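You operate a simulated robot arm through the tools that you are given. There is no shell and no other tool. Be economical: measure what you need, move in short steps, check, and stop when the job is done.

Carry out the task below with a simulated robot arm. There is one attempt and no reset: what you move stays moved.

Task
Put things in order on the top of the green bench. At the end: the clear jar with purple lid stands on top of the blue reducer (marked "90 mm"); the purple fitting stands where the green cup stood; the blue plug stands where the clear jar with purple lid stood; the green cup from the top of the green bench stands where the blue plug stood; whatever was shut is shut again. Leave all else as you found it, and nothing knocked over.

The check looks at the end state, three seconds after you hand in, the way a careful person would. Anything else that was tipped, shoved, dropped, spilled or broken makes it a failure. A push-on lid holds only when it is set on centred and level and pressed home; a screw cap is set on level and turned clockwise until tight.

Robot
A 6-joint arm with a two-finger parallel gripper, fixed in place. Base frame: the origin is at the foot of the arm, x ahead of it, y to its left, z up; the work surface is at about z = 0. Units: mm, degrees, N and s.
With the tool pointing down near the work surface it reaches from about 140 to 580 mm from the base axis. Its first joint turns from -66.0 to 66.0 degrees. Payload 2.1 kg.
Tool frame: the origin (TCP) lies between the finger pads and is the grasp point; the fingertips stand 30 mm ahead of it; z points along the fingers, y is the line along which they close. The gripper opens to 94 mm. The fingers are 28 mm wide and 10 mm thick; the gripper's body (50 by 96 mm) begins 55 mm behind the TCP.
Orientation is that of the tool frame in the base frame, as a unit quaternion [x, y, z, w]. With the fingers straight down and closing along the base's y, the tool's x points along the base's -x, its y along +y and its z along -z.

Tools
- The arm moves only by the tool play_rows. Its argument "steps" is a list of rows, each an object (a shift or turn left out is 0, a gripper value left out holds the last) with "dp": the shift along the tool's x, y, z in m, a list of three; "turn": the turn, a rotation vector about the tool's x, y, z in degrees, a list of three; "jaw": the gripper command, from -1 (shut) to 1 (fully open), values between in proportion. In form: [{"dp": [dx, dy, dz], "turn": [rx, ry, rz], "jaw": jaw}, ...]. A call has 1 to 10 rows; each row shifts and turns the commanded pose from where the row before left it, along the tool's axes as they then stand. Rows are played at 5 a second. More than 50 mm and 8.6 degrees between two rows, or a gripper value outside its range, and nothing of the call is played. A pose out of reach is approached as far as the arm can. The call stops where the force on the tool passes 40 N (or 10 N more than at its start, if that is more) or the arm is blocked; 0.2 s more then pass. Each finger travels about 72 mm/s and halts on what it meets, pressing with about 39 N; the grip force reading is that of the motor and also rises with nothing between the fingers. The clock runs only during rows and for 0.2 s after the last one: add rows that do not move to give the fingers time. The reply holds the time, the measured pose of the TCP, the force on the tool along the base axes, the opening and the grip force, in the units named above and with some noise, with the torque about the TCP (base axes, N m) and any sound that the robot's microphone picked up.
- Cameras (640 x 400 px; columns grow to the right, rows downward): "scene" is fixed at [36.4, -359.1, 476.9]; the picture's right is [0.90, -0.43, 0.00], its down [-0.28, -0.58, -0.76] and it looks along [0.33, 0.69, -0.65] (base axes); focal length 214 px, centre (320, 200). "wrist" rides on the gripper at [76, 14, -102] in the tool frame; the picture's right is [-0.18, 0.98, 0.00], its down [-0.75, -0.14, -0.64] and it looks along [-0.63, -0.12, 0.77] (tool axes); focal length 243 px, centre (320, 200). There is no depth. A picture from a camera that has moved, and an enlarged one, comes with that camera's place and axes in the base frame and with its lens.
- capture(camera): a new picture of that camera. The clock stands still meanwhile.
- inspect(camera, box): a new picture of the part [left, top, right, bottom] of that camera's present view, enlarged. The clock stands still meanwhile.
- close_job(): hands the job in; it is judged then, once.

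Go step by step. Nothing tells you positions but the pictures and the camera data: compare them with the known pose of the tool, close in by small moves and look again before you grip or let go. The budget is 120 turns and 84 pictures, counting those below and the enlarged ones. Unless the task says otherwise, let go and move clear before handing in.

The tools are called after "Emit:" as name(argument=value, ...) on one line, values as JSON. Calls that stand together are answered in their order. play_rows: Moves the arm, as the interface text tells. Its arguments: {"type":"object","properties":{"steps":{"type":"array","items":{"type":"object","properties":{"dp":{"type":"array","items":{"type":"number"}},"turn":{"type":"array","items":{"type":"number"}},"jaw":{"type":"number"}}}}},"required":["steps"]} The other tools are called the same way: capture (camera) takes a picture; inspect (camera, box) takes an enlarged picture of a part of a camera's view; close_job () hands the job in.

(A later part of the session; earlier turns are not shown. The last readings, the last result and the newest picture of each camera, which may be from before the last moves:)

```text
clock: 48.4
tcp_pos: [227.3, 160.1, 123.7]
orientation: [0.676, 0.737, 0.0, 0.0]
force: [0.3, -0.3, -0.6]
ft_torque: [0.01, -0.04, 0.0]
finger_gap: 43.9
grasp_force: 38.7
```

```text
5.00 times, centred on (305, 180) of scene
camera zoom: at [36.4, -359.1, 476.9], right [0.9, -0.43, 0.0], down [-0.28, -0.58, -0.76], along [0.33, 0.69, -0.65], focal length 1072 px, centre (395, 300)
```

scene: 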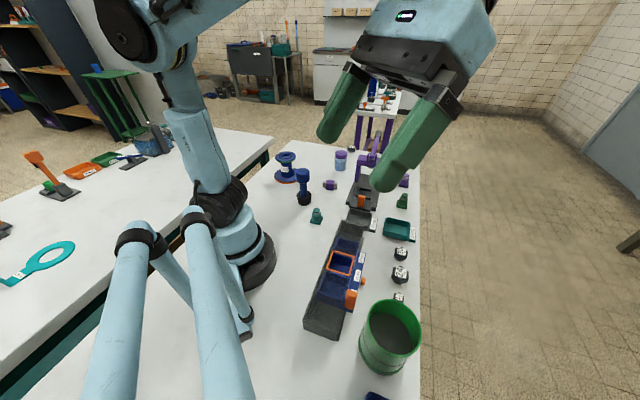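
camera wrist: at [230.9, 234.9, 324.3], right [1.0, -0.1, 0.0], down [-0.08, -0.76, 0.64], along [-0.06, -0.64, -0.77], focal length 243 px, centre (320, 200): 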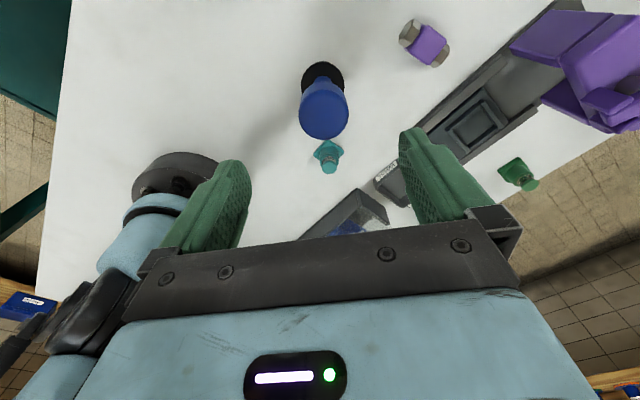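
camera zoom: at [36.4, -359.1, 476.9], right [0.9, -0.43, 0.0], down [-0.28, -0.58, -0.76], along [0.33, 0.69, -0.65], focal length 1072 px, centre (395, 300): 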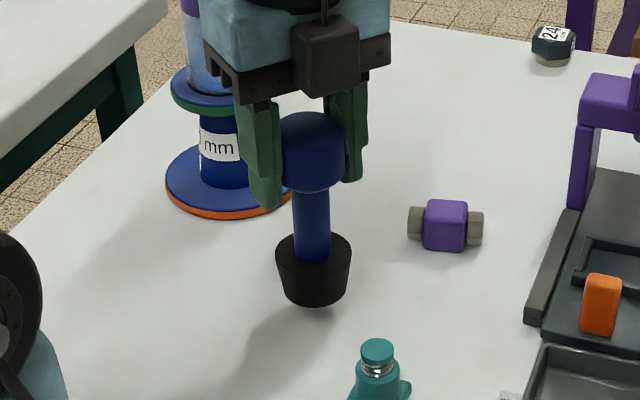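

The plug lifts cleanly. Raising further and carrying it toward the jar's old spot, staying clear of the reducer and press.

Emit:
play_rows(steps=[{"dp": [0, 0, -0.003]}, {"dp": [0, 0, -0.006]}, {"dp": [0, 0, -0.008]}, {"dp": [0, 0, -0.008]}, {"dp": [0, 0, -0.008]}, {"dp": [0, 0, -0.006]}, {"dp": [0, 0, -0.003]}])

Emit:
play_rows(steps=[{"dp": [0.0033, 0.005, 0]}, {"dp": [0.0066, 0.01, 0]}, {"dp": [0.0094, 0.0142, 0]}, {"dp": [0.0099, 0.015, 0]}, {"dp": [0.0099, 0.015, 0]}, {"dp": [0.0099, 0.015, 0]}, {"dp": [0.0099, 0.015, 0]}, {"dp": [0.0094, 0.0142, 0]}, {"dp": [0.0072, 0.0109, 0]}, {"dp": [0.0039, 0.0058, 0]}])

Emit:
play_rows(steps=[{"dp": [0.0013, 0.0048, 0]}, {"dp": [0.0027, 0.0096, 0]}, {"dp": [0.0035, 0.0127, 0]}, {"dp": [0.0037, 0.0135, 0]}, {"dp": [0.0037, 0.0135, 0]}, {"dp": [0.0037, 0.0135, 0]}, {"dp": [0.0037, 0.0135, 0]}, {"dp": [0.003, 0.0111, 0]}, {"dp": [0.002, 0.0072, 0]}, {"dp": [0.001, 0.0036, 0]}])

Emit:
inspect(camera="scene", box=[290, 130, 390, 200])

Emit:
capture(camera="wrist")

```text
clock: 50.0
tcp_pos: [226.9, 160.3, 165.2]
orientation: [0.676, 0.737, 0.0, -0.001]
force: [0.0, -0.1, -1.7]
ft_torque: [0.03, -0.01, 0.01]
finger_gap: 44.1
grasp_force: 39.6
```

```text
clock: 52.2
tcp_pos: [339.3, 249.7, 166.9]
orientation: [0.676, 0.737, 0.0, -0.001]
force: [0.0, 0.5, -0.8]
ft_torque: [-0.01, 0.01, 0.02]
finger_gap: 44.0
grasp_force: 39.0
```

```text
clock: 54.4
tcp_pos: [440.2, 287.2, 165.9]
orientation: [0.676, 0.737, 0.0, 0.0]
force: [-1.1, -0.7, -0.9]
ft_torque: [0.0, -0.02, -0.01]
finger_gap: 43.4
grasp_force: 39.5
```

```text
5.71 times, centred on (340, 165) of scene
camera zoom: at [36.4, -359.1, 476.9], right [0.9, -0.43, 0.0], down [-0.28, -0.58, -0.76], along [0.33, 0.69, -0.65], focal length 1226 px, centre (206, 400)
```

zoom: 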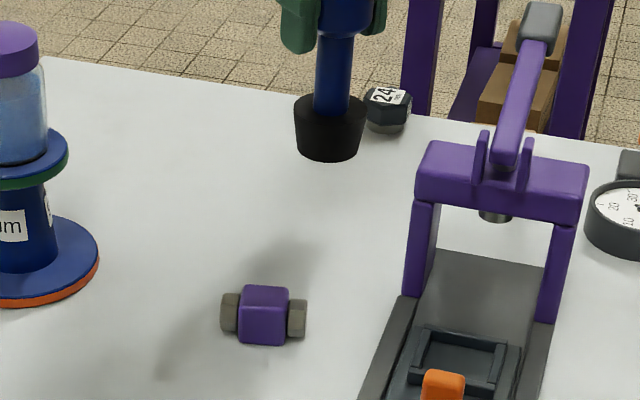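

```text
41 pictures are left
camera wrist: at [447.2, 364.2, 268.2], right [1.0, -0.1, 0.0], down [-0.08, -0.76, 0.64], along [-0.06, -0.64, -0.77], focal length 243 px, centre (320, 200)
```

wrist: 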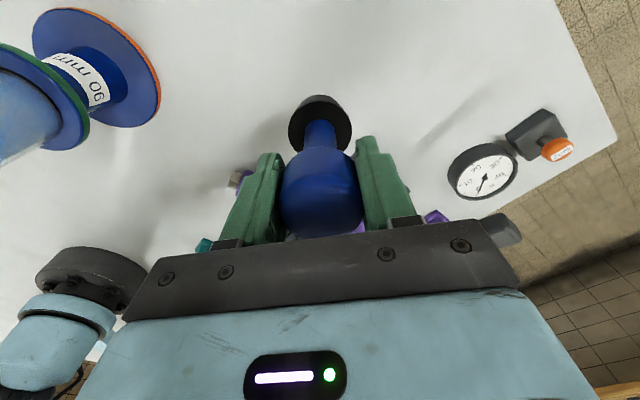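

Over the jar's old spot. Lowering to just above the table.

Emit:
play_rows(steps=[{"dp": [0, 0, 0.003]}, {"dp": [0, 0, 0.006]}, {"dp": [0, 0, 0.008]}, {"dp": [0, 0, 0.008]}, {"dp": [0, 0, 0.008]}, {"dp": [0, 0, 0.008]}, {"dp": [0, 0, 0.007]}, {"dp": [0, 0, 0.005]}, {"dp": [0, 0, 0.003]}, {}])

Emit:
inspect(camera="scene", box=[290, 130, 390, 200])

```text
clock: 56.6
tcp_pos: [438.7, 287.0, 108.8]
orientation: [0.675, 0.737, -0.001, -0.001]
force: [0.9, 0.9, -1.1]
ft_torque: [0.01, -0.04, 0.02]
finger_gap: 43.7
grasp_force: 39.0
```

```text
5.71 times, centred on (340, 165) of scene
camera zoom: at [36.4, -359.1, 476.9], right [0.9, -0.43, 0.0], down [-0.28, -0.58, -0.76], along [0.33, 0.69, -0.65], focal length 1226 px, centre (206, 400)
```

zoom: 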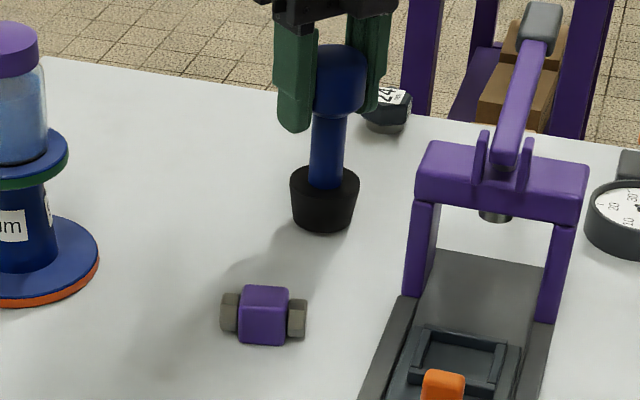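

Nearly there and aligned with the jar's old footprint to within a few mm. Small +2 mm shift and touching down.

Emit:
play_rows(steps=[{"dp": [0.002, 0.001, 0]}, {"dp": [0, 0, 0.001]}, {"dp": [0, 0, 0.001]}, {"dp": [0, 0, 0.001]}, {}])

Emit:
play_rows(steps=[{"dp": [0, 0, 0.0005]}, {"dp": [0, 0, 0.0005]}, {}])

Emit:
play_rows(steps=[{"dp": [0, 0, 0.0005]}, {}])

```text
clock: 57.8
tcp_pos: [440.1, 289.2, 108.0]
orientation: [0.675, 0.737, -0.001, 0.001]
force: [-0.6, 0.2, -1.4]
ft_torque: [-0.01, -0.06, 0.01]
finger_gap: 43.8
grasp_force: 39.1
```

```text
clock: 58.6
tcp_pos: [439.4, 289.3, 106.1]
orientation: [0.676, 0.737, 0.0, 0.0]
force: [-0.2, -0.2, -0.5]
ft_torque: [0.02, 0.01, -0.04]
finger_gap: 43.4
grasp_force: 38.3
```

```text
clock: 59.2
tcp_pos: [441.1, 289.4, 104.7]
orientation: [0.675, 0.737, 0.0, -0.001]
force: [-0.1, 0.3, 1.4]
ft_torque: [0.01, 0.02, 0.02]
finger_gap: 43.4
grasp_force: 39.2
```

Emit:
play_rows(steps=[{"dp": [0, 0, 0.0005]}, {}])

Emit:
inspect(camera="scene", box=[290, 130, 390, 200])

```text
clock: 59.8
tcp_pos: [442.1, 289.6, 105.2]
orientation: [0.676, 0.737, 0.0, 0.0]
force: [-1.3, -0.1, 12.0]
ft_torque: [-0.03, 0.03, -0.03]
finger_gap: 43.5
grasp_force: 38.4
```

```text
5.71 times, centred on (340, 165) of scene
camera zoom: at [36.4, -359.1, 476.9], right [0.9, -0.43, 0.0], down [-0.28, -0.58, -0.76], along [0.33, 0.69, -0.65], focal length 1226 px, centre (206, 400)
```

zoom: 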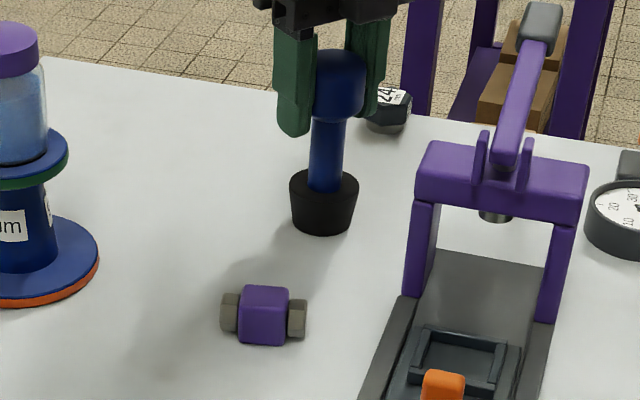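

The plug is on the table (12 N). Opening slowly and rising.

Emit:
play_rows(steps=[{"dp": [0, 0, -0.0005]}, {"jaw": -0.04}, {"jaw": 0.0}, {"jaw": 0.1}, {"jaw": 0.3}, {"jaw": 0.6}, {"jaw": 0.9}, {}, {}])

Emit:
play_rows(steps=[{"dp": [0, 0, -0.02]}, {"dp": [0, 0, -0.04]}, {"dp": [0, 0, -0.05], "jaw": 1}, {"dp": [0, 0, -0.05]}, {"dp": [0, 0, -0.05]}, {"dp": [0, 0, -0.03]}, {}])

Emit:
inspect(camera="scene", box=[260, 120, 420, 240])

```text
clock: 61.8
tcp_pos: [440.1, 288.8, 105.2]
orientation: [0.676, 0.737, 0.0, 0.0]
force: [-0.3, 0.1, -0.1]
ft_torque: [-0.03, 0.01, 0.02]
finger_gap: 89.2
grasp_force: 0.0
```

```text
clock: 63.4
tcp_pos: [420.6, 276.6, 309.5]
orientation: [0.675, 0.738, -0.001, 0.0]
force: [-0.8, 0.0, -0.4]
ft_torque: [0.0, 0.0, 0.0]
finger_gap: 93.8
grasp_force: 0.1
out of reach, approached as far as the arm can: row 5, 6
```

```text
3.33 times, centred on (340, 180) of scene
camera zoom: at [36.4, -359.1, 476.9], right [0.9, -0.43, 0.0], down [-0.28, -0.58, -0.76], along [0.33, 0.69, -0.65], focal length 715 px, centre (253, 267)
```

zoom: 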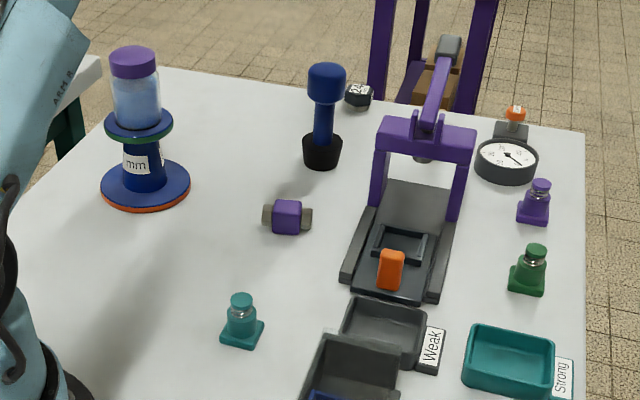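

Plug stands upright where the jar was. Now turning the tool back to yaw 0 and going to the green cup.

Emit:
play_rows(steps=[{"turn": [0, 0, -8.5]}, {"turn": [0, 0, -8.5]}, {"turn": [0, 0, -8.5]}, {"turn": [0, 0, -8.5]}, {"turn": [0, 0, -8.5]}, {"turn": [0, 0, -8.5]}, {"turn": [0, 0, -8.5]}, {"turn": [0, 0, -8.5]}, {"turn": [0, 0, -8.5]}, {"turn": [0, 0, -8.5]}])

Emit:
play_rows(steps=[{"dp": [0.02, -0.045, 0]}, {"dp": [0.02, -0.045, 0]}, {"dp": [0.02, -0.045, 0]}, {"dp": [0.02, -0.045, 0]}, {"dp": [0.02, -0.045, 0]}, {"dp": [0.02, -0.045, 0]}, {"dp": [0.02, -0.045, 0]}, {"dp": [0.02, -0.045, 0]}, {"dp": [0.02, -0.045, 0]}, {}])

```text
clock: 65.6
tcp_pos: [419.9, 275.2, 308.7]
orientation: [-0.001, 1.0, 0.0, 0.0]
force: [0.3, -0.1, 0.4]
ft_torque: [0.01, -0.02, 0.0]
finger_gap: 94.2
grasp_force: 0.0
```

```text
clock: 67.8
tcp_pos: [240.9, -130.0, 309.6]
orientation: [-0.001, 1.0, -0.001, 0.0]
force: [-0.1, 0.7, -0.5]
ft_torque: [0.03, 0.03, 0.02]
finger_gap: 94.1
grasp_force: 0.0
```

Moving over the cup to look.

Emit:
play_rows(steps=[{"dp": [0.014, -0.04, 0]}, {"dp": [0.014, -0.04, 0]}, {"dp": [0.014, -0.04, 0]}, {"dp": [0.014, -0.04, 0]}, {}])

Emit:
capture(camera="wrist")

Emit:
inspect(camera="scene", box=[330, 260, 450, 400])

```text
clock: 69.0
tcp_pos: [185.0, -288.7, 307.3]
orientation: [0.0, 1.0, 0.0, 0.0]
force: [0.3, -0.1, 0.6]
ft_torque: [0.0, -0.03, 0.01]
finger_gap: 94.0
grasp_force: 0.1
```

```text
37 pictures are left
camera wrist: at [108.4, -274.5, 409.6], right [0.18, 0.98, 0.0], down [0.75, -0.14, 0.64], along [0.63, -0.12, -0.77], focal length 243 px, centre (320, 200)
```

wrist: 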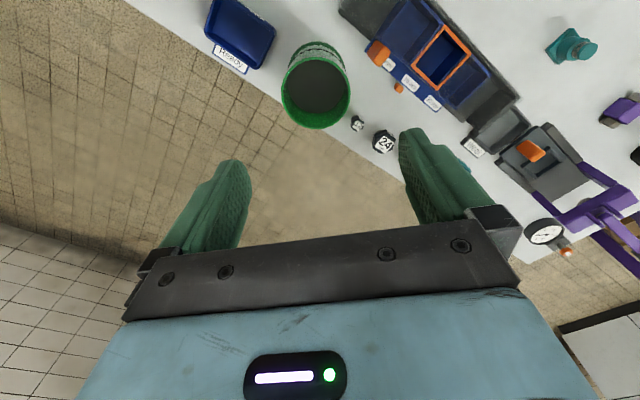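

```text
2.86 times, centred on (390, 330) of scene
camera zoom: at [36.4, -359.1, 476.9], right [0.9, -0.43, 0.0], down [-0.28, -0.58, -0.76], along [0.33, 0.69, -0.65], focal length 613 px, centre (120, -171)
```

zoom: 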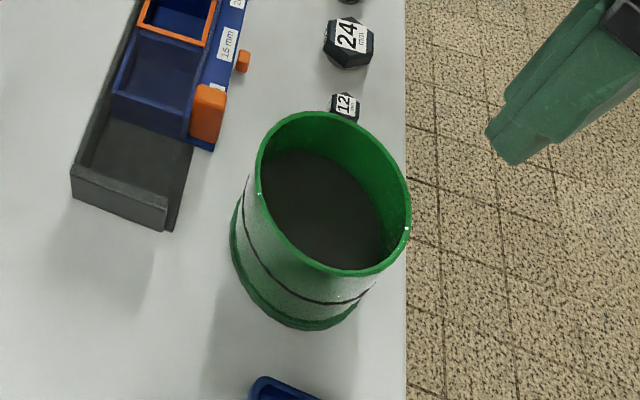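

The cup seems ~80 mm wide and ~118 mm tall at ≈(192,−295), partly filled with something dark, so it must stay level. I lower to just above it for a check.

Emit:
play_rows(steps=[{"dp": [-0.007, -0.006, 0.03]}, {"dp": [0, 0, 0.04]}, {"dp": [0, 0, 0.04]}, {"dp": [0, 0, 0.02]}, {}])

Emit:
capture(camera="wrist")

Emit:
inspect(camera="scene", box=[330, 200, 450, 400])

```text
clock: 70.2
tcp_pos: [191.4, -293.8, 178.8]
orientation: [0.0, 1.0, 0.0, -0.001]
force: [0.9, 0.5, 0.1]
ft_torque: [-0.02, 0.04, -0.01]
finger_gap: 93.8
grasp_force: 0.0
```

```text
35 pictures are left
camera wrist: at [115.8, -280.0, 280.5], right [0.18, 0.98, 0.0], down [0.75, -0.14, 0.64], along [0.63, -0.12, -0.77], focal length 243 px, centre (320, 200)
```

wrist: 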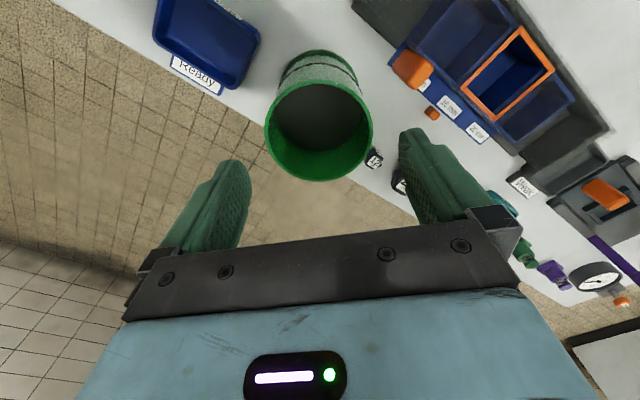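

```text
2.00 times, centred on (390, 300) of scene
camera zoom: at [36.4, -359.1, 476.9], right [0.9, -0.43, 0.0], down [-0.28, -0.58, -0.76], along [0.33, 0.69, -0.65], focal length 429 px, centre (180, 0)
```

zoom: 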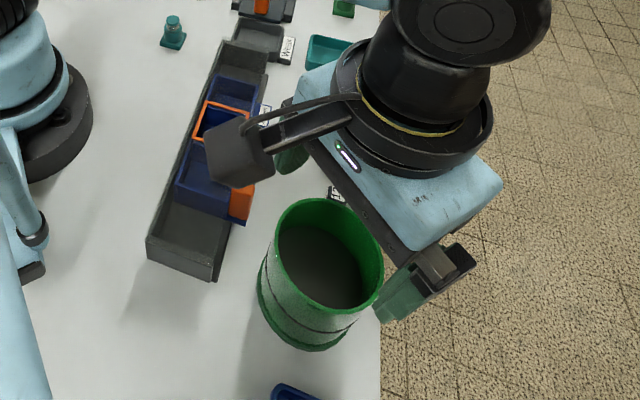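

Cup rim ≈81 mm wide, TCP is within ~2 mm. Correcting and descending to the rim level for a check of the finger clearance.

Emit:
play_rows(steps=[{"dp": [0.002, -0.001, 0.01]}, {"dp": [0, 0, 0.01]}, {"dp": [0, 0, 0.005]}, {}])

Emit:
capture(camera="wrist")

Emit:
inspect(camera="scene", box=[330, 230, 450, 390])

```text
clock: 71.2
tcp_pos: [191.0, -297.1, 153.3]
orientation: [0.001, 1.0, 0.0, 0.0]
force: [-0.6, 0.5, 0.6]
ft_torque: [0.02, 0.0, 0.02]
finger_gap: 94.2
grasp_force: 0.0
```

```text
33 pictures are left
camera wrist: at [113.5, -281.1, 255.6], right [0.18, 0.98, 0.0], down [0.75, -0.14, 0.64], along [0.63, -0.12, -0.77], focal length 243 px, centre (320, 200)
```

wrist: 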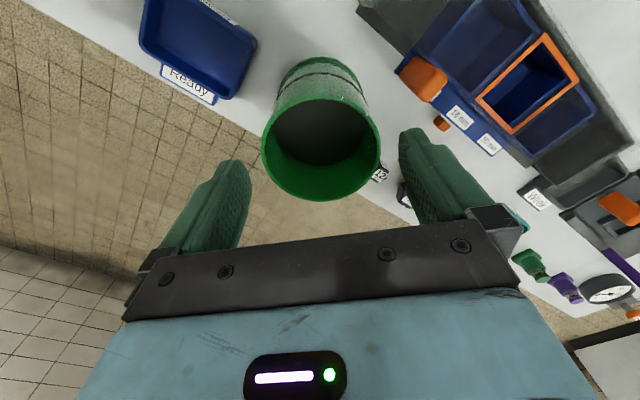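

```text
2.50 times, centred on (390, 310) of scene
camera zoom: at [36.4, -359.1, 476.9], right [0.9, -0.43, 0.0], down [-0.28, -0.58, -0.76], along [0.33, 0.69, -0.65], focal length 536 px, centre (145, -75)
```

zoom: 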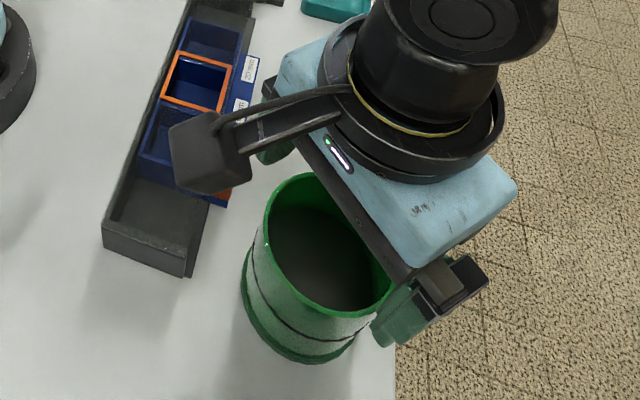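

Clearance per side is only ~5 mm. I go down a bit more and inspect.

Emit:
play_rows(steps=[{"dp": [-0.003, 0, 0.005]}, {"dp": [0, 0, 0.005]}, {"dp": [0, 0, 0.003]}, {}])

Emit:
inspect(camera="wrist", box=[160, 50, 480, 250])

Emit:
inspect(camera="scene", box=[360, 280, 430, 360])

```text
clock: 72.2
tcp_pos: [193.1, -295.8, 139.7]
orientation: [0.0, 1.0, 0.0, -0.001]
force: [0.3, 0.3, 0.7]
ft_torque: [-0.01, -0.01, 0.0]
finger_gap: 93.9
grasp_force: 0.1
```

```text
2.00 times, centred on (320, 150) of wrist
camera zoom: at [116.7, -280.6, 242.8], right [0.18, 0.98, 0.0], down [0.75, -0.14, 0.64], along [0.63, -0.12, -0.77], focal length 485 px, centre (320, 300)
```

zoom: 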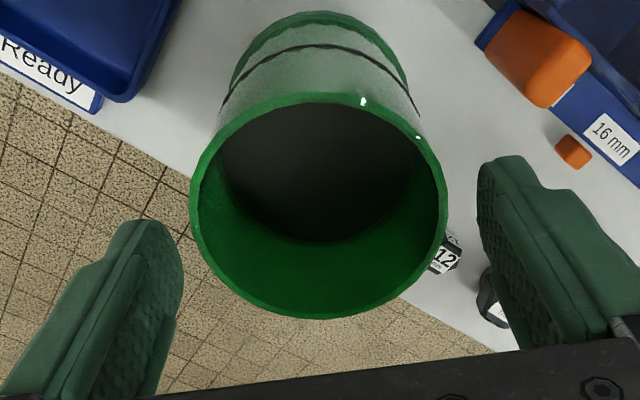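

```text
5.00 times, centred on (395, 320) of scene
camera zoom: at [36.4, -359.1, 476.9], right [0.9, -0.43, 0.0], down [-0.28, -0.58, -0.76], along [0.33, 0.69, -0.65], focal length 1072 px, centre (-55, -400)
```

zoom: 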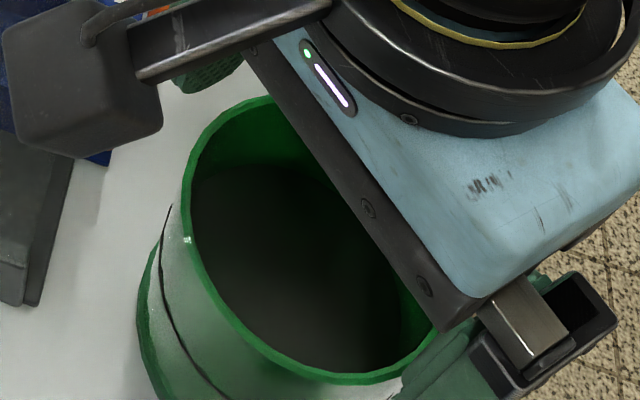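

Rim is ~84 mm with ~4 mm clearance per side once centred; I shift 2 mm in −y and descend in small steps.

Emit:
play_rows(steps=[{"dp": [0, -0.002, 0]}, {"dp": [0, 0, 0.003]}, {"dp": [0, 0, 0.003]}, {"dp": [0, 0, 0.003]}, {}])

Emit:
inspect(camera="wrist", box=[160, 50, 480, 250])

```text
clock: 73.4
tcp_pos: [193.3, -297.3, 131.0]
orientation: [0.0, 1.0, 0.0, 0.0]
force: [-0.5, -0.3, 0.2]
ft_torque: [-0.01, -0.01, 0.01]
finger_gap: 94.0
grasp_force: 0.1
```

```text
2.00 times, centred on (320, 150) of wrist
camera zoom: at [116.8, -282.8, 234.1], right [0.18, 0.98, 0.0], down [0.75, -0.14, 0.64], along [0.63, -0.12, -0.77], focal length 485 px, centre (320, 300)
```

zoom: 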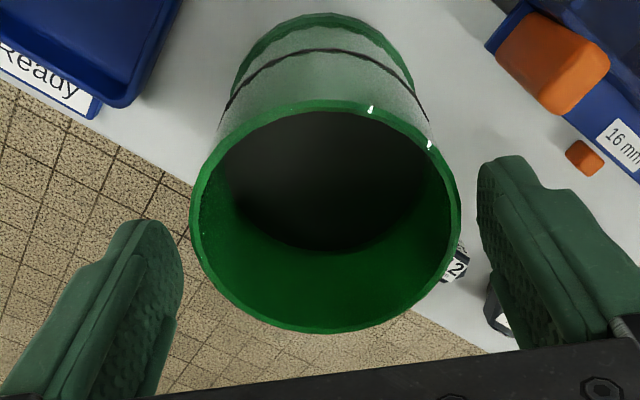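

Clearance is even on both sides (~4 mm). Continuing down along the cup's body.

Emit:
play_rows(steps=[{"dp": [0, 0, 0.004]}, {"dp": [0, 0, 0.005]}, {"dp": [0, 0, 0.005]}, {"dp": [0, 0, 0.006]}, {"dp": [0, 0, 0.006]}, {"dp": [0, 0, 0.006]}, {}])

Emit:
capture(camera="wrist")

```text
clock: 75.0
tcp_pos: [193.7, -298.5, 99.2]
orientation: [0.0, 1.0, 0.0, -0.001]
force: [0.0, -0.3, -0.1]
ft_torque: [0.0, 0.0, 0.0]
finger_gap: 93.9
grasp_force: 0.0
```

```text
28 pictures are left
camera wrist: at [116.9, -283.0, 202.2], right [0.18, 0.98, 0.0], down [0.75, -0.14, 0.64], along [0.63, -0.12, -0.77], focal length 243 px, centre (320, 200)
```

wrist: 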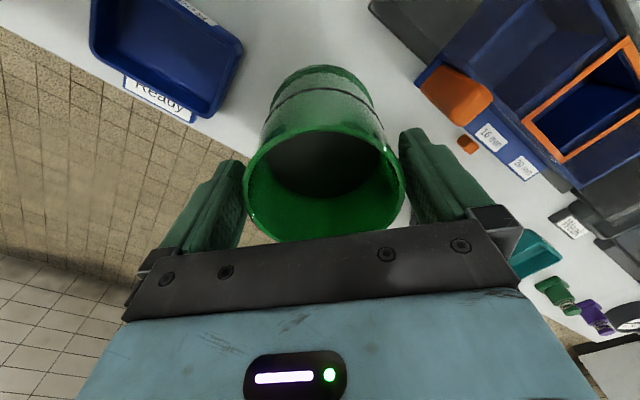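

Going down to the grip height and closing.

Emit:
play_rows(steps=[{"dp": [0, 0, 0.006]}, {"dp": [0, 0, 0.007]}, {"dp": [0, 0, 0.007]}, {"dp": [0, 0, 0.006]}, {"dp": [0, 0, 0.004]}, {}])

Emit:
play_rows(steps=[{"jaw": 0.9}, {"jaw": 0.8}, {"jaw": 0.6}, {"jaw": 0.3}, {"jaw": -1}, {}, {}])

Emit:
inspect(camera="scene", box=[330, 240, 450, 390])

```text
clock: 76.4
tcp_pos: [192.6, -298.7, 68.8]
orientation: [0.0, 1.0, 0.0, 0.0]
force: [0.1, 0.3, 0.9]
ft_torque: [-0.02, 0.0, 0.01]
finger_gap: 93.8
grasp_force: 0.1
```

```text
clock: 78.0
tcp_pos: [193.1, -297.9, 69.3]
orientation: [0.0, 1.0, -0.001, 0.0]
force: [0.2, -0.8, -0.2]
ft_torque: [-0.02, 0.03, 0.05]
finger_gap: 83.5
grasp_force: 39.5
```

```text
2.67 times, centred on (390, 315) of scene
camera zoom: at [36.4, -359.1, 476.9], right [0.9, -0.43, 0.0], down [-0.28, -0.58, -0.76], along [0.33, 0.69, -0.65], focal length 572 px, centre (133, -107)
```

zoom: 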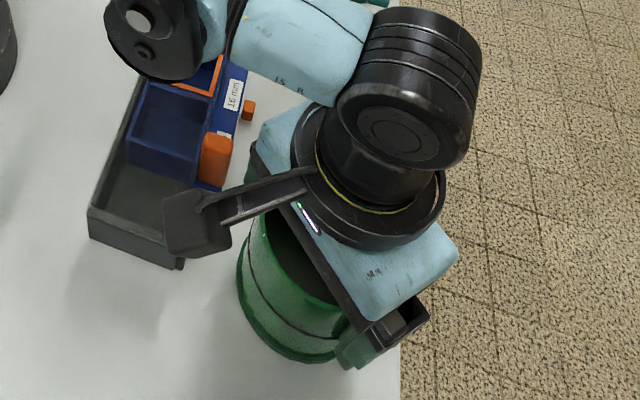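

The cup is gripped (83.5 mm), spot ≈(192.5,−298). Lifting slowly.

Emit:
play_rows(steps=[{"dp": [0, 0, -0.001]}, {"dp": [0, 0, -0.002]}, {"dp": [0, 0, -0.003]}, {"dp": [0, 0, -0.004]}, {"dp": [0, 0, -0.004]}, {"dp": [0, 0, -0.003]}, {"dp": [0, 0, -0.002]}, {"dp": [0, 0, -0.001]}, {}])

Emit:
capture(camera="scene")

```text
clock: 80.0
tcp_pos: [191.8, -297.2, 90.4]
orientation: [0.0, 1.0, 0.001, 0.0]
force: [-0.3, 0.7, -0.8]
ft_torque: [0.04, -0.01, 0.01]
finger_gap: 83.3
grasp_force: 38.5
```

```text
26 pictures are left
```

scene: 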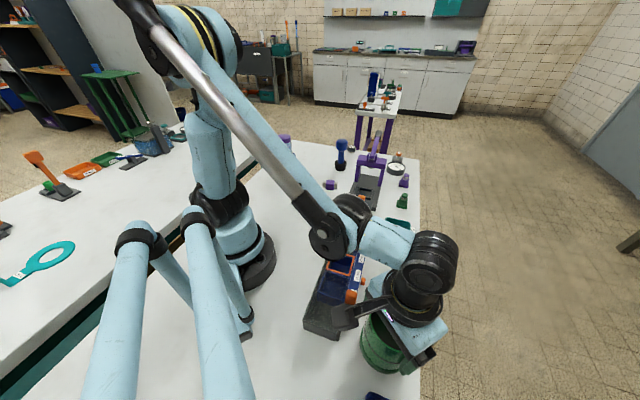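

Raising more and confirming with the wrist camera.

Emit:
play_rows(steps=[{"dp": [0, 0, -0.002]}, {"dp": [0, 0, -0.004]}, {"dp": [0, 0, -0.006]}, {"dp": [0, 0, -0.007]}, {"dp": [0, 0, -0.007]}, {"dp": [0, 0, -0.007]}, {"dp": [0, 0, -0.006]}, {"dp": [0, 0, -0.004]}, {"dp": [0, 0, -0.002]}])

Emit:
play_rows(steps=[{"dp": [0, 0, -0.002]}, {"dp": [0, 0, -0.004]}, {"dp": [0, 0, -0.006]}, {"dp": [0, 0, -0.006]}, {"dp": [0, 0, -0.006]}, {"dp": [0, 0, -0.004]}, {"dp": [0, 0, -0.002]}, {}])

Emit:
capture(camera="wrist")

```text
clock: 82.0
tcp_pos: [193.8, -297.6, 134.2]
orientation: [0.0, 1.0, 0.0, 0.0]
force: [0.1, 0.6, -1.3]
ft_torque: [0.03, 0.01, -0.01]
finger_gap: 83.5
grasp_force: 39.2
```

```text
clock: 83.8
tcp_pos: [192.8, -298.3, 164.6]
orientation: [0.001, 1.0, 0.0, 0.0]
force: [0.3, 0.6, -1.8]
ft_torque: [0.02, 0.03, 0.01]
finger_gap: 83.3
grasp_force: 39.3
```

```text
25 pictures are left
camera wrist: at [116.5, -283.1, 266.8], right [0.18, 0.98, 0.0], down [0.75, -0.14, 0.64], along [0.63, -0.12, -0.77], focal length 243 px, centre (320, 200)
```

wrist: 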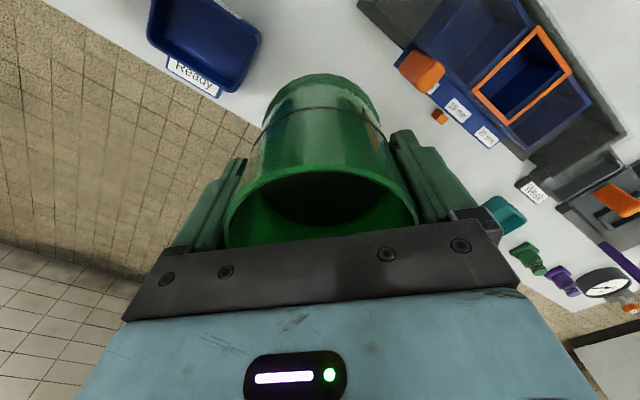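

The cup is held level. Carrying it in three gentle legs to the plug's old spot.

Emit:
play_rows(steps=[{"dp": [-0.0004, 0.005, 0]}, {"dp": [-0.0007, 0.01, 0]}, {"dp": [-0.0011, 0.015, 0]}, {"dp": [-0.0015, 0.02, 0]}, {"dp": [-0.0016, 0.022, 0]}, {"dp": [-0.0016, 0.022, 0]}, {"dp": [-0.0015, 0.02, 0]}, {"dp": [-0.0012, 0.017, 0]}, {"dp": [-0.001, 0.014, 0]}, {"dp": [-0.0006, 0.008, 0]}])

Emit:
play_rows(steps=[{"dp": [-0.0004, 0.005, 0]}, {"dp": [-0.0007, 0.01, 0]}, {"dp": [-0.0011, 0.015, 0]}, {"dp": [-0.0015, 0.02, 0]}, {"dp": [-0.0016, 0.022, 0]}, {"dp": [-0.0016, 0.022, 0]}, {"dp": [-0.0015, 0.02, 0]}, {"dp": [-0.0012, 0.017, 0]}, {"dp": [-0.001, 0.014, 0]}, {"dp": [-0.0006, 0.008, 0]}])

Emit:
play_rows(steps=[{"dp": [-0.0004, 0.005, 0]}, {"dp": [-0.0007, 0.01, 0]}, {"dp": [-0.0011, 0.015, 0]}, {"dp": [-0.0015, 0.02, 0]}, {"dp": [-0.0016, 0.022, 0]}, {"dp": [-0.0016, 0.022, 0]}, {"dp": [-0.0015, 0.02, 0]}, {"dp": [-0.0012, 0.017, 0]}, {"dp": [-0.001, 0.014, 0]}, {"dp": [-0.0006, 0.008, 0]}])

Emit:
capture(camera="scene")

```text
clock: 86.0
tcp_pos: [205.0, -144.4, 164.3]
orientation: [0.0, 1.0, -0.001, 0.001]
force: [0.5, 1.1, -1.1]
ft_torque: [0.04, 0.01, 0.0]
finger_gap: 83.6
grasp_force: 39.1
```

```text
clock: 88.2
tcp_pos: [215.2, 7.8, 163.6]
orientation: [0.001, 1.0, 0.0, 0.0]
force: [-0.5, -0.7, -0.6]
ft_torque: [0.0, -0.02, -0.01]
finger_gap: 83.5
grasp_force: 38.6
```

```text
clock: 90.4
tcp_pos: [227.2, 160.7, 166.2]
orientation: [-0.001, 1.0, 0.0, 0.0]
force: [-0.5, -0.1, -1.0]
ft_torque: [0.01, 0.01, 0.0]
finger_gap: 83.2
grasp_force: 38.7
```

```text
24 pictures are left
```

scene: 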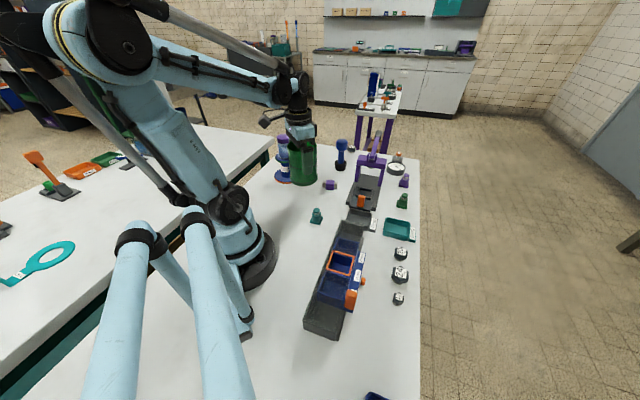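

The cup is above the plug's old spot. Lowering.

Emit:
play_rows(steps=[{"dp": [0, 0, 0.003]}, {"dp": [0, 0, 0.005]}, {"dp": [0, 0, 0.007]}, {"dp": [0, 0, 0.007]}, {"dp": [0, 0, 0.007]}, {"dp": [0, 0, 0.006]}, {"dp": [0, 0, 0.005]}, {"dp": [0, 0, 0.003]}])

Emit:
play_rows(steps=[{"dp": [0, 0, 0.003]}, {"dp": [0, 0, 0.005]}, {"dp": [0, 0, 0.007]}, {"dp": [0, 0, 0.008]}, {"dp": [0, 0, 0.008]}, {"dp": [0, 0, 0.006]}, {"dp": [0, 0, 0.005]}, {"dp": [0, 0, 0.003]}, {}])

Emit:
inspect(camera="scene", box=[255, 130, 375, 230])

```text
clock: 92.2
tcp_pos: [226.7, 160.7, 121.4]
orientation: [-0.001, 1.0, 0.0, 0.0]
force: [0.7, 0.0, -0.7]
ft_torque: [-0.01, 0.0, 0.01]
finger_gap: 83.1
grasp_force: 38.6
```

```text
clock: 94.2
tcp_pos: [226.5, 160.9, 76.3]
orientation: [0.0, 1.0, 0.0, 0.0]
force: [0.0, -0.2, -0.4]
ft_torque: [-0.03, 0.04, 0.03]
finger_gap: 83.3
grasp_force: 38.8
```

```text
4.00 times, centred on (315, 180) of scene
camera zoom: at [36.4, -359.1, 476.9], right [0.9, -0.43, 0.0], down [-0.28, -0.58, -0.76], along [0.33, 0.69, -0.65], focal length 858 px, centre (340, 280)
```

zoom: 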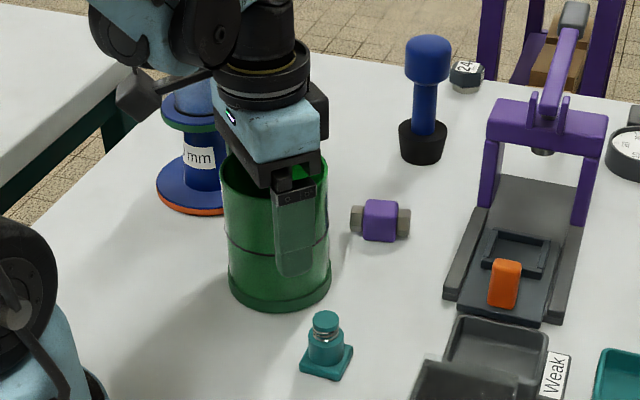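

Clear of everything. Touching down in small steps.

Emit:
play_rows(steps=[{"dp": [0, 0, 0.001]}, {"dp": [0, 0, 0.001]}, {"dp": [0, 0, 0.001]}, {"dp": [0, 0, 0.001]}, {"dp": [0, 0, 0.001]}, {}])

Emit:
play_rows(steps=[{"dp": [0, 0, 0.0005]}, {"dp": [0, 0, 0.0005]}, {}])

Emit:
play_rows(steps=[{"dp": [0, 0, 0.0005]}, {}])

Emit:
play_rows(steps=[{"dp": [0, 0, 0.0005]}, {}])

```text
clock: 95.6
tcp_pos: [226.6, 160.7, 72.5]
orientation: [0.0, 1.0, -0.001, -0.001]
force: [0.1, -0.4, -0.2]
ft_torque: [0.0, 0.03, -0.03]
finger_gap: 83.5
grasp_force: 38.8
```

```text
clock: 96.4
tcp_pos: [227.3, 160.5, 71.5]
orientation: [0.001, 1.0, 0.001, 0.0]
force: [-0.2, 1.0, -1.1]
ft_torque: [-0.02, 0.03, 0.02]
finger_gap: 83.6
grasp_force: 38.7
```

```text
clock: 97.0
tcp_pos: [226.3, 161.6, 70.8]
orientation: [0.0, 1.0, 0.0, 0.0]
force: [1.2, 0.0, -0.9]
ft_torque: [-0.01, 0.01, 0.01]
finger_gap: 83.6
grasp_force: 39.3
```

```text
clock: 97.6
tcp_pos: [226.2, 161.6, 70.1]
orientation: [0.0, 1.0, 0.0, 0.001]
force: [0.0, 0.0, 0.3]
ft_torque: [-0.02, -0.01, -0.02]
finger_gap: 83.4
grasp_force: 39.1
```

Emit:
play_rows(steps=[{"dp": [0, 0, 0.0005]}, {}])

Emit:
play_rows(steps=[{"dp": [0, 0, 0.0005]}, {}])

```text
clock: 98.2
tcp_pos: [226.4, 160.7, 70.5]
orientation: [0.0, 1.0, 0.0, -0.001]
force: [-1.6, -0.9, 28.6]
ft_torque: [-0.13, 0.05, -0.05]
finger_gap: 83.3
grasp_force: 38.3
```

```text
clock: 98.8
tcp_pos: [226.2, 160.4, 68.7]
orientation: [0.0, 1.0, 0.0, 0.001]
force: [0.5, -1.3, 27.7]
ft_torque: [-0.2, -0.16, -0.03]
finger_gap: 83.2
grasp_force: 39.3
```

The cup is on the table. I relieve the pressure, open, and rise straight up.

Emit:
play_rows(steps=[{"dp": [0, 0, -0.001]}, {}, {"jaw": 0.8}, {"jaw": 0.85}, {"jaw": 0.9}, {"jaw": 1}, {}, {}])

Emit:
inspect(camera="wrist", box=[160, 50, 480, 250])

```text
clock: 100.6
tcp_pos: [227.2, 160.5, 69.8]
orientation: [0.0, 1.0, 0.0, 0.0]
force: [-0.4, 0.0, 1.2]
ft_torque: [-0.03, 0.01, 0.04]
finger_gap: 94.1
grasp_force: 0.0
```

```text
2.00 times, centred on (320, 150) of wrist
camera zoom: at [150.2, 176.3, 172.3], right [0.18, 0.98, 0.0], down [0.75, -0.14, 0.64], along [0.63, -0.12, -0.77], focal length 485 px, centre (320, 300)
```

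zoom: 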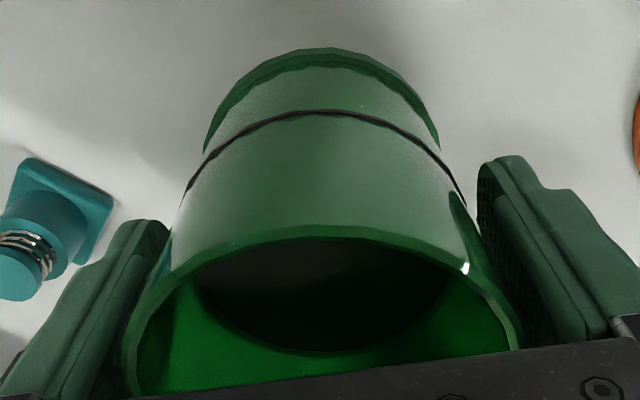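

Fingers are clear on both sides. Rising straight up.

Emit:
play_rows(steps=[{"dp": [0, 0, -0.005]}, {"dp": [0, 0, -0.01]}, {"dp": [0, 0, -0.015]}, {"dp": [0, 0, -0.02]}, {"dp": [0, 0, -0.03]}, {"dp": [0, 0, -0.04]}, {"dp": [0, 0, -0.03]}, {}])

Emit:
capture(camera="wrist")

Emit:
inspect(camera="scene", box=[255, 130, 375, 230])

```text
clock: 102.4
tcp_pos: [225.1, 161.9, 219.8]
orientation: [-0.001, 1.0, 0.0, 0.0]
force: [0.6, -1.3, 0.2]
ft_torque: [-0.03, 0.04, 0.0]
finger_gap: 94.0
grasp_force: 0.1
```

```text
21 pictures are left
camera wrist: at [149.7, 176.7, 322.7], right [0.18, 0.98, 0.0], down [0.75, -0.14, 0.64], along [0.63, -0.12, -0.77], focal length 243 px, centre (320, 200)
```

wrist: 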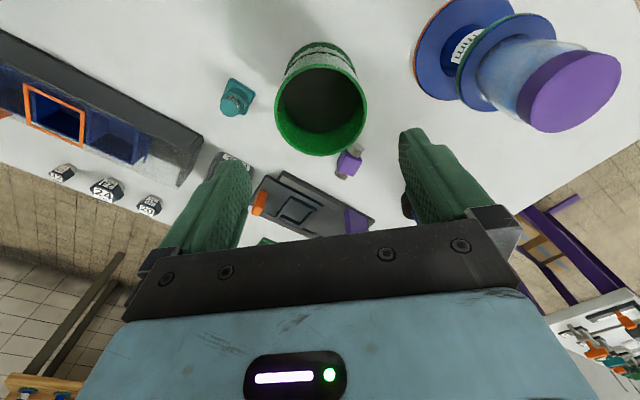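

```text
4.00 times, centred on (315, 180) of scene
camera zoom: at [36.4, -359.1, 476.9], right [0.9, -0.43, 0.0], down [-0.28, -0.58, -0.76], along [0.33, 0.69, -0.65], focal length 858 px, centre (340, 280)
```

zoom: 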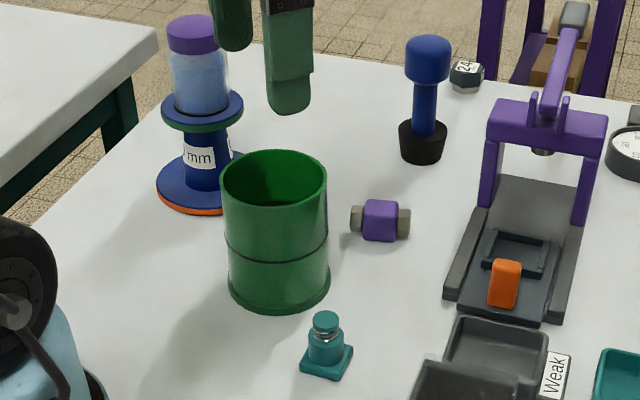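

Cup stands well. Next the purple fitting at ≈(340,183), axis about −32°; I turn the tool to close across it and move above.

Emit:
play_rows(steps=[{"turn": [0, 0, 8.1]}, {"turn": [0, 0, 8.1]}, {"turn": [0, 0, 8.1]}, {"turn": [0, 0, 8.1]}, {"dp": [-0.0288, 0.0265, 0]}, {"dp": [-0.0288, 0.0265, 0]}, {"dp": [-0.0288, 0.0265, 0]}, {"dp": [0, 0, 0.04], "jaw": 0.4}, {"dp": [0, 0, 0.04]}, {}])

Emit:
inspect(camera="wrist", box=[200, 0, 460, 240])

```text
clock: 104.6
tcp_pos: [340.7, 182.1, 139.8]
orientation: [0.279, 0.96, 0.0, 0.001]
force: [0.0, 0.6, 0.7]
ft_torque: [-0.02, 0.04, 0.01]
finger_gap: 66.0
grasp_force: 0.1
```

```text
1.67 times, centred on (330, 120) of wrist
camera zoom: at [284.8, 235.6, 241.6], right [0.68, 0.73, 0.0], down [0.56, -0.52, 0.64], along [0.47, -0.44, -0.77], focal length 404 px, centre (303, 333)
```

zoom: 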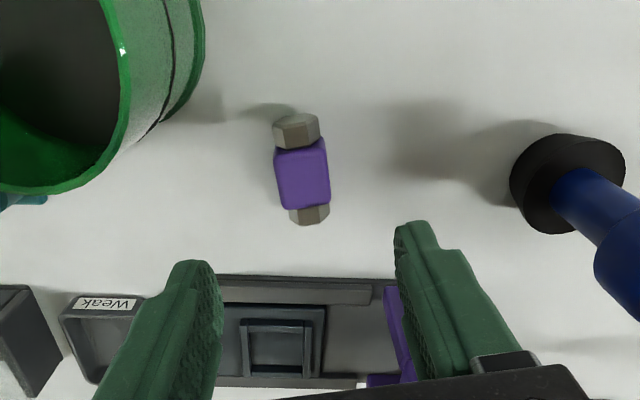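

The fitting is centred and aligned to within 1–2°. Descending and gripping.

Emit:
play_rows(steps=[{"dp": [0.002, 0, 0.03]}, {"dp": [0, 0, 0.03]}, {"dp": [0, 0, 0.025]}, {"dp": [0, 0, 0.015]}, {"dp": [0, 0, 0.004]}, {}])

Emit:
inspect(camera="wrist", box=[200, 60, 460, 260])

```text
clock: 106.0
tcp_pos: [339.8, 184.8, 35.2]
orientation: [0.279, 0.96, 0.0, 0.0]
force: [0.3, 0.1, 0.2]
ft_torque: [-0.01, 0.0, 0.01]
finger_gap: 65.9
grasp_force: 0.1
```

```text
2.00 times, centred on (330, 160) of wrist
camera zoom: at [283.5, 236.6, 137.7], right [0.68, 0.73, 0.0], down [0.56, -0.52, 0.64], along [0.47, -0.44, -0.77], focal length 485 px, centre (300, 280)
```

zoom: 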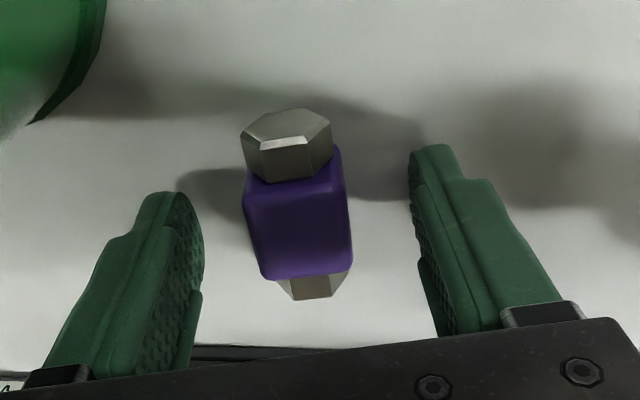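

Fingers straddle the cube. Closing and lifting gently.

Emit:
play_rows(steps=[{"jaw": 0.1}, {"jaw": -0.1}, {"jaw": -1}, {}, {}, {}])

Emit:
play_rows(steps=[{"dp": [0, 0, -0.001]}, {"dp": [0, 0, -0.003]}, {"dp": [0, 0, -0.005]}, {"dp": [0, 0, -0.007]}, {"dp": [0, 0, -0.008]}, {"dp": [0, 0, -0.008]}, {"dp": [0, 0, -0.008]}, {"dp": [0, 0, -0.006]}, {"dp": [0, 0, -0.004]}, {}])

Emit:
inspect(camera="wrist", box=[200, 60, 460, 260])

```text
clock: 107.4
tcp_pos: [340.5, 183.0, 35.6]
orientation: [0.279, 0.96, 0.0, 0.001]
force: [0.1, 0.3, -0.4]
ft_torque: [0.01, 0.03, 0.03]
finger_gap: 27.2
grasp_force: 39.5
```

```text
clock: 109.6
tcp_pos: [339.9, 183.6, 85.6]
orientation: [0.279, 0.96, 0.0, 0.0]
force: [-0.1, 0.0, -1.0]
ft_torque: [-0.02, -0.01, 0.01]
finger_gap: 27.1
grasp_force: 38.9
```

```text
2.00 times, centred on (330, 160) of wrist
camera zoom: at [283.8, 236.8, 188.4], right [0.68, 0.73, 0.0], down [0.56, -0.52, 0.64], along [0.47, -0.44, -0.77], focal length 485 px, centre (300, 280)
```

zoom: 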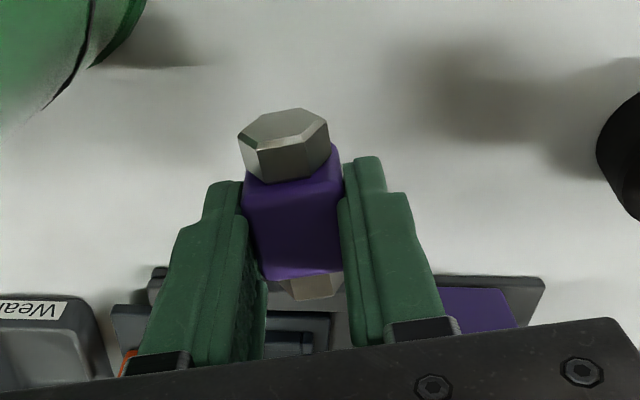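

Fitting is held. Raising and carrying it to the cup's old spot.

Emit:
play_rows(steps=[{"dp": [0, 0, -0.005]}, {"dp": [0, 0, -0.01]}, {"dp": [0, 0, -0.015]}, {"dp": [0, 0, -0.02]}, {"dp": [0, 0, -0.015]}, {"dp": [0, 0, -0.01]}, {"dp": [0, 0, -0.005]}, {}])

Emit:
play_rows(steps=[{"dp": [-0.0016, -0.0058, 0]}, {"dp": [-0.0032, -0.0116, 0]}, {"dp": [-0.0048, -0.0174, 0]}, {"dp": [-0.0058, -0.0212, 0]}, {"dp": [-0.0063, -0.0231, 0]}, {"dp": [-0.0063, -0.0231, 0]}, {"dp": [-0.0058, -0.0212, 0]}, {"dp": [-0.0048, -0.0174, 0]}, {"dp": [-0.0037, -0.0135, 0]}, {"dp": [-0.0021, -0.0077, 0]}])

Emit:
play_rows(steps=[{"dp": [-0.0016, -0.0058, 0]}, {"dp": [-0.0032, -0.0116, 0]}, {"dp": [-0.0048, -0.0174, 0]}, {"dp": [-0.0058, -0.0212, 0]}, {"dp": [-0.0063, -0.0231, 0]}, {"dp": [-0.0063, -0.0231, 0]}, {"dp": [-0.0058, -0.0212, 0]}, {"dp": [-0.0048, -0.0174, 0]}, {"dp": [-0.0037, -0.0135, 0]}, {"dp": [-0.0021, -0.0077, 0]}])

Emit:
play_rows(steps=[{"dp": [-0.0016, -0.0058, 0]}, {"dp": [-0.0032, -0.0116, 0]}, {"dp": [-0.0048, -0.0174, 0]}, {"dp": [-0.0058, -0.0212, 0]}, {"dp": [-0.0063, -0.0231, 0]}, {"dp": [-0.0063, -0.0231, 0]}, {"dp": [-0.0058, -0.0212, 0]}, {"dp": [-0.0048, -0.0174, 0]}, {"dp": [-0.0037, -0.0135, 0]}, {"dp": [-0.0021, -0.0077, 0]}])

Emit:
capture(camera="wrist")

Emit:
capture(camera="scene")

```text
clock: 111.4
tcp_pos: [340.4, 183.4, 165.5]
orientation: [0.279, 0.96, -0.001, 0.001]
force: [0.1, 0.2, -0.6]
ft_torque: [0.0, -0.04, 0.0]
finger_gap: 27.0
grasp_force: 39.4
```

```text
clock: 113.6
tcp_pos: [290.7, 22.5, 165.2]
orientation: [0.278, 0.96, 0.001, 0.0]
force: [0.0, 0.3, -1.1]
ft_torque: [0.01, 0.04, -0.01]
finger_gap: 27.2
grasp_force: 39.5
```

```text
clock: 115.8
tcp_pos: [243.1, -138.9, 165.4]
orientation: [0.28, 0.96, 0.001, 0.0]
force: [0.0, 0.1, -1.2]
ft_torque: [0.0, 0.03, -0.01]
finger_gap: 27.0
grasp_force: 38.5
```

```text
clock: 118.0
tcp_pos: [191.9, -299.7, 166.1]
orientation: [0.279, 0.96, 0.0, 0.0]
force: [-0.2, 0.8, -1.6]
ft_torque: [0.02, 0.02, 0.01]
finger_gap: 27.3
grasp_force: 38.8
```

```text
16 pictures are left
camera wrist: at [135.4, -245.0, 268.3], right [0.68, 0.73, 0.0], down [0.56, -0.52, 0.64], along [0.47, -0.44, -0.77], focal length 243 px, centre (320, 200)
```

wrist: 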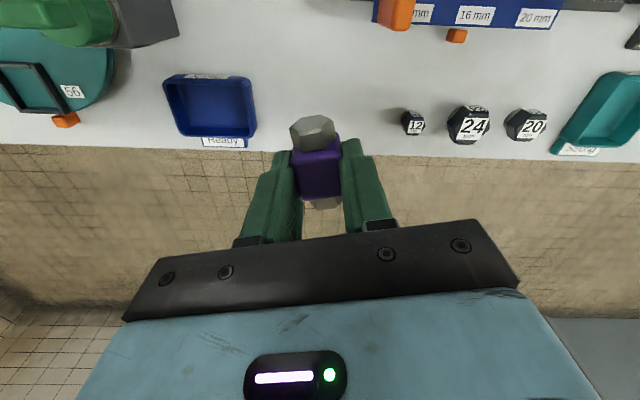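

```text
15 pictures are left
```

scene: 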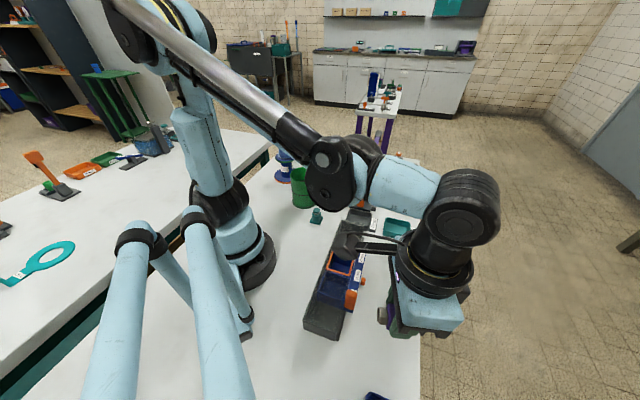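

On target over the table (edge is clear). Lowering the fitting.

Emit:
play_rows(steps=[{"dp": [0.0004, 0.0015, 0.005]}, {"dp": [0, 0, 0.01]}, {"dp": [0, 0, 0.018]}, {"dp": [0, 0, 0.02]}, {"dp": [0, 0, 0.02]}, {"dp": [0, 0, 0.02]}, {"dp": [0, 0, 0.015]}, {"dp": [0, 0, 0.01]}, {"dp": [0, 0, 0.005]}, {}])

Emit:
inspect(camera="wrist", box=[160, 20, 480, 260])

```text
clock: 120.2
tcp_pos: [193.2, -297.0, 42.0]
orientation: [0.279, 0.96, 0.0, 0.0]
force: [0.0, 0.5, -2.0]
ft_torque: [0.01, 0.02, -0.01]
finger_gap: 27.1
grasp_force: 39.2
```

```text
1.67 times, centred on (320, 140) of wrist
camera zoom: at [136.1, -243.8, 145.4], right [0.68, 0.73, 0.0], down [0.56, -0.52, 0.64], along [0.47, -0.44, -0.77], focal length 404 px, centre (320, 300)
```

zoom: 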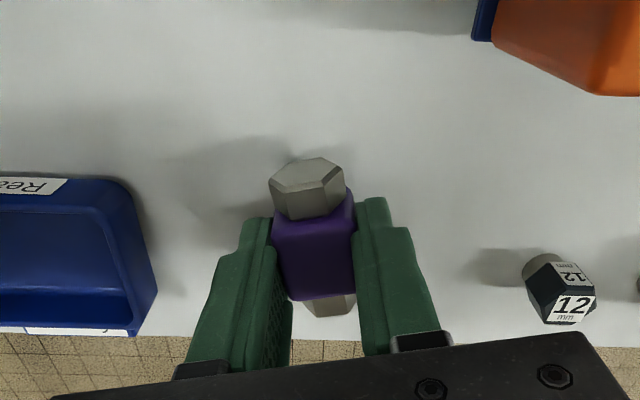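

About 6 mm above the table, clear of tray and nut. Touching down.

Emit:
play_rows(steps=[{"dp": [0, 0, 0.001]}, {"dp": [0, 0, 0.001]}, {"dp": [0, 0, 0.001]}, {"dp": [0, 0, 0.001]}, {"dp": [0, 0, 0.001]}, {}])

Emit:
play_rows(steps=[{"dp": [0, 0, 0.0005]}, {"dp": [0, 0, 0.0005]}, {}])

Emit:
play_rows(steps=[{"dp": [0, 0, 0.0005]}, {}])

```text
clock: 121.6
tcp_pos: [192.9, -297.3, 37.5]
orientation: [0.278, 0.96, 0.0, -0.001]
force: [0.8, 0.5, -1.9]
ft_torque: [0.0, 0.02, 0.0]
finger_gap: 27.2
grasp_force: 39.5
```

```text
clock: 122.4
tcp_pos: [192.2, -296.6, 37.1]
orientation: [0.279, 0.96, -0.001, -0.001]
force: [-0.4, -1.4, -0.8]
ft_torque: [0.0, 0.02, -0.02]
finger_gap: 27.3
grasp_force: 38.9
```

```text
clock: 123.0
tcp_pos: [193.1, -296.6, 34.9]
orientation: [0.279, 0.96, 0.0, 0.0]
force: [-0.4, 0.4, -1.7]
ft_torque: [0.0, 0.0, 0.01]
finger_gap: 27.3
grasp_force: 38.5
```

Emit:
play_rows(steps=[{"dp": [0, 0, 0.0005]}, {}])

Emit:
play_rows(steps=[{"dp": [0, 0, 0.0005]}, {}])

```text
clock: 123.6
tcp_pos: [193.8, -297.7, 35.9]
orientation: [0.278, 0.961, 0.0, -0.001]
force: [0.9, 1.0, -0.3]
ft_torque: [0.01, -0.03, -0.02]
finger_gap: 27.3
grasp_force: 38.7
```

```text
clock: 124.2
tcp_pos: [191.8, -297.3, 35.5]
orientation: [0.279, 0.96, 0.001, 0.0]
force: [-0.4, -0.2, 26.1]
ft_torque: [-0.01, 0.01, 0.0]
finger_gap: 27.1
grasp_force: 39.1
```

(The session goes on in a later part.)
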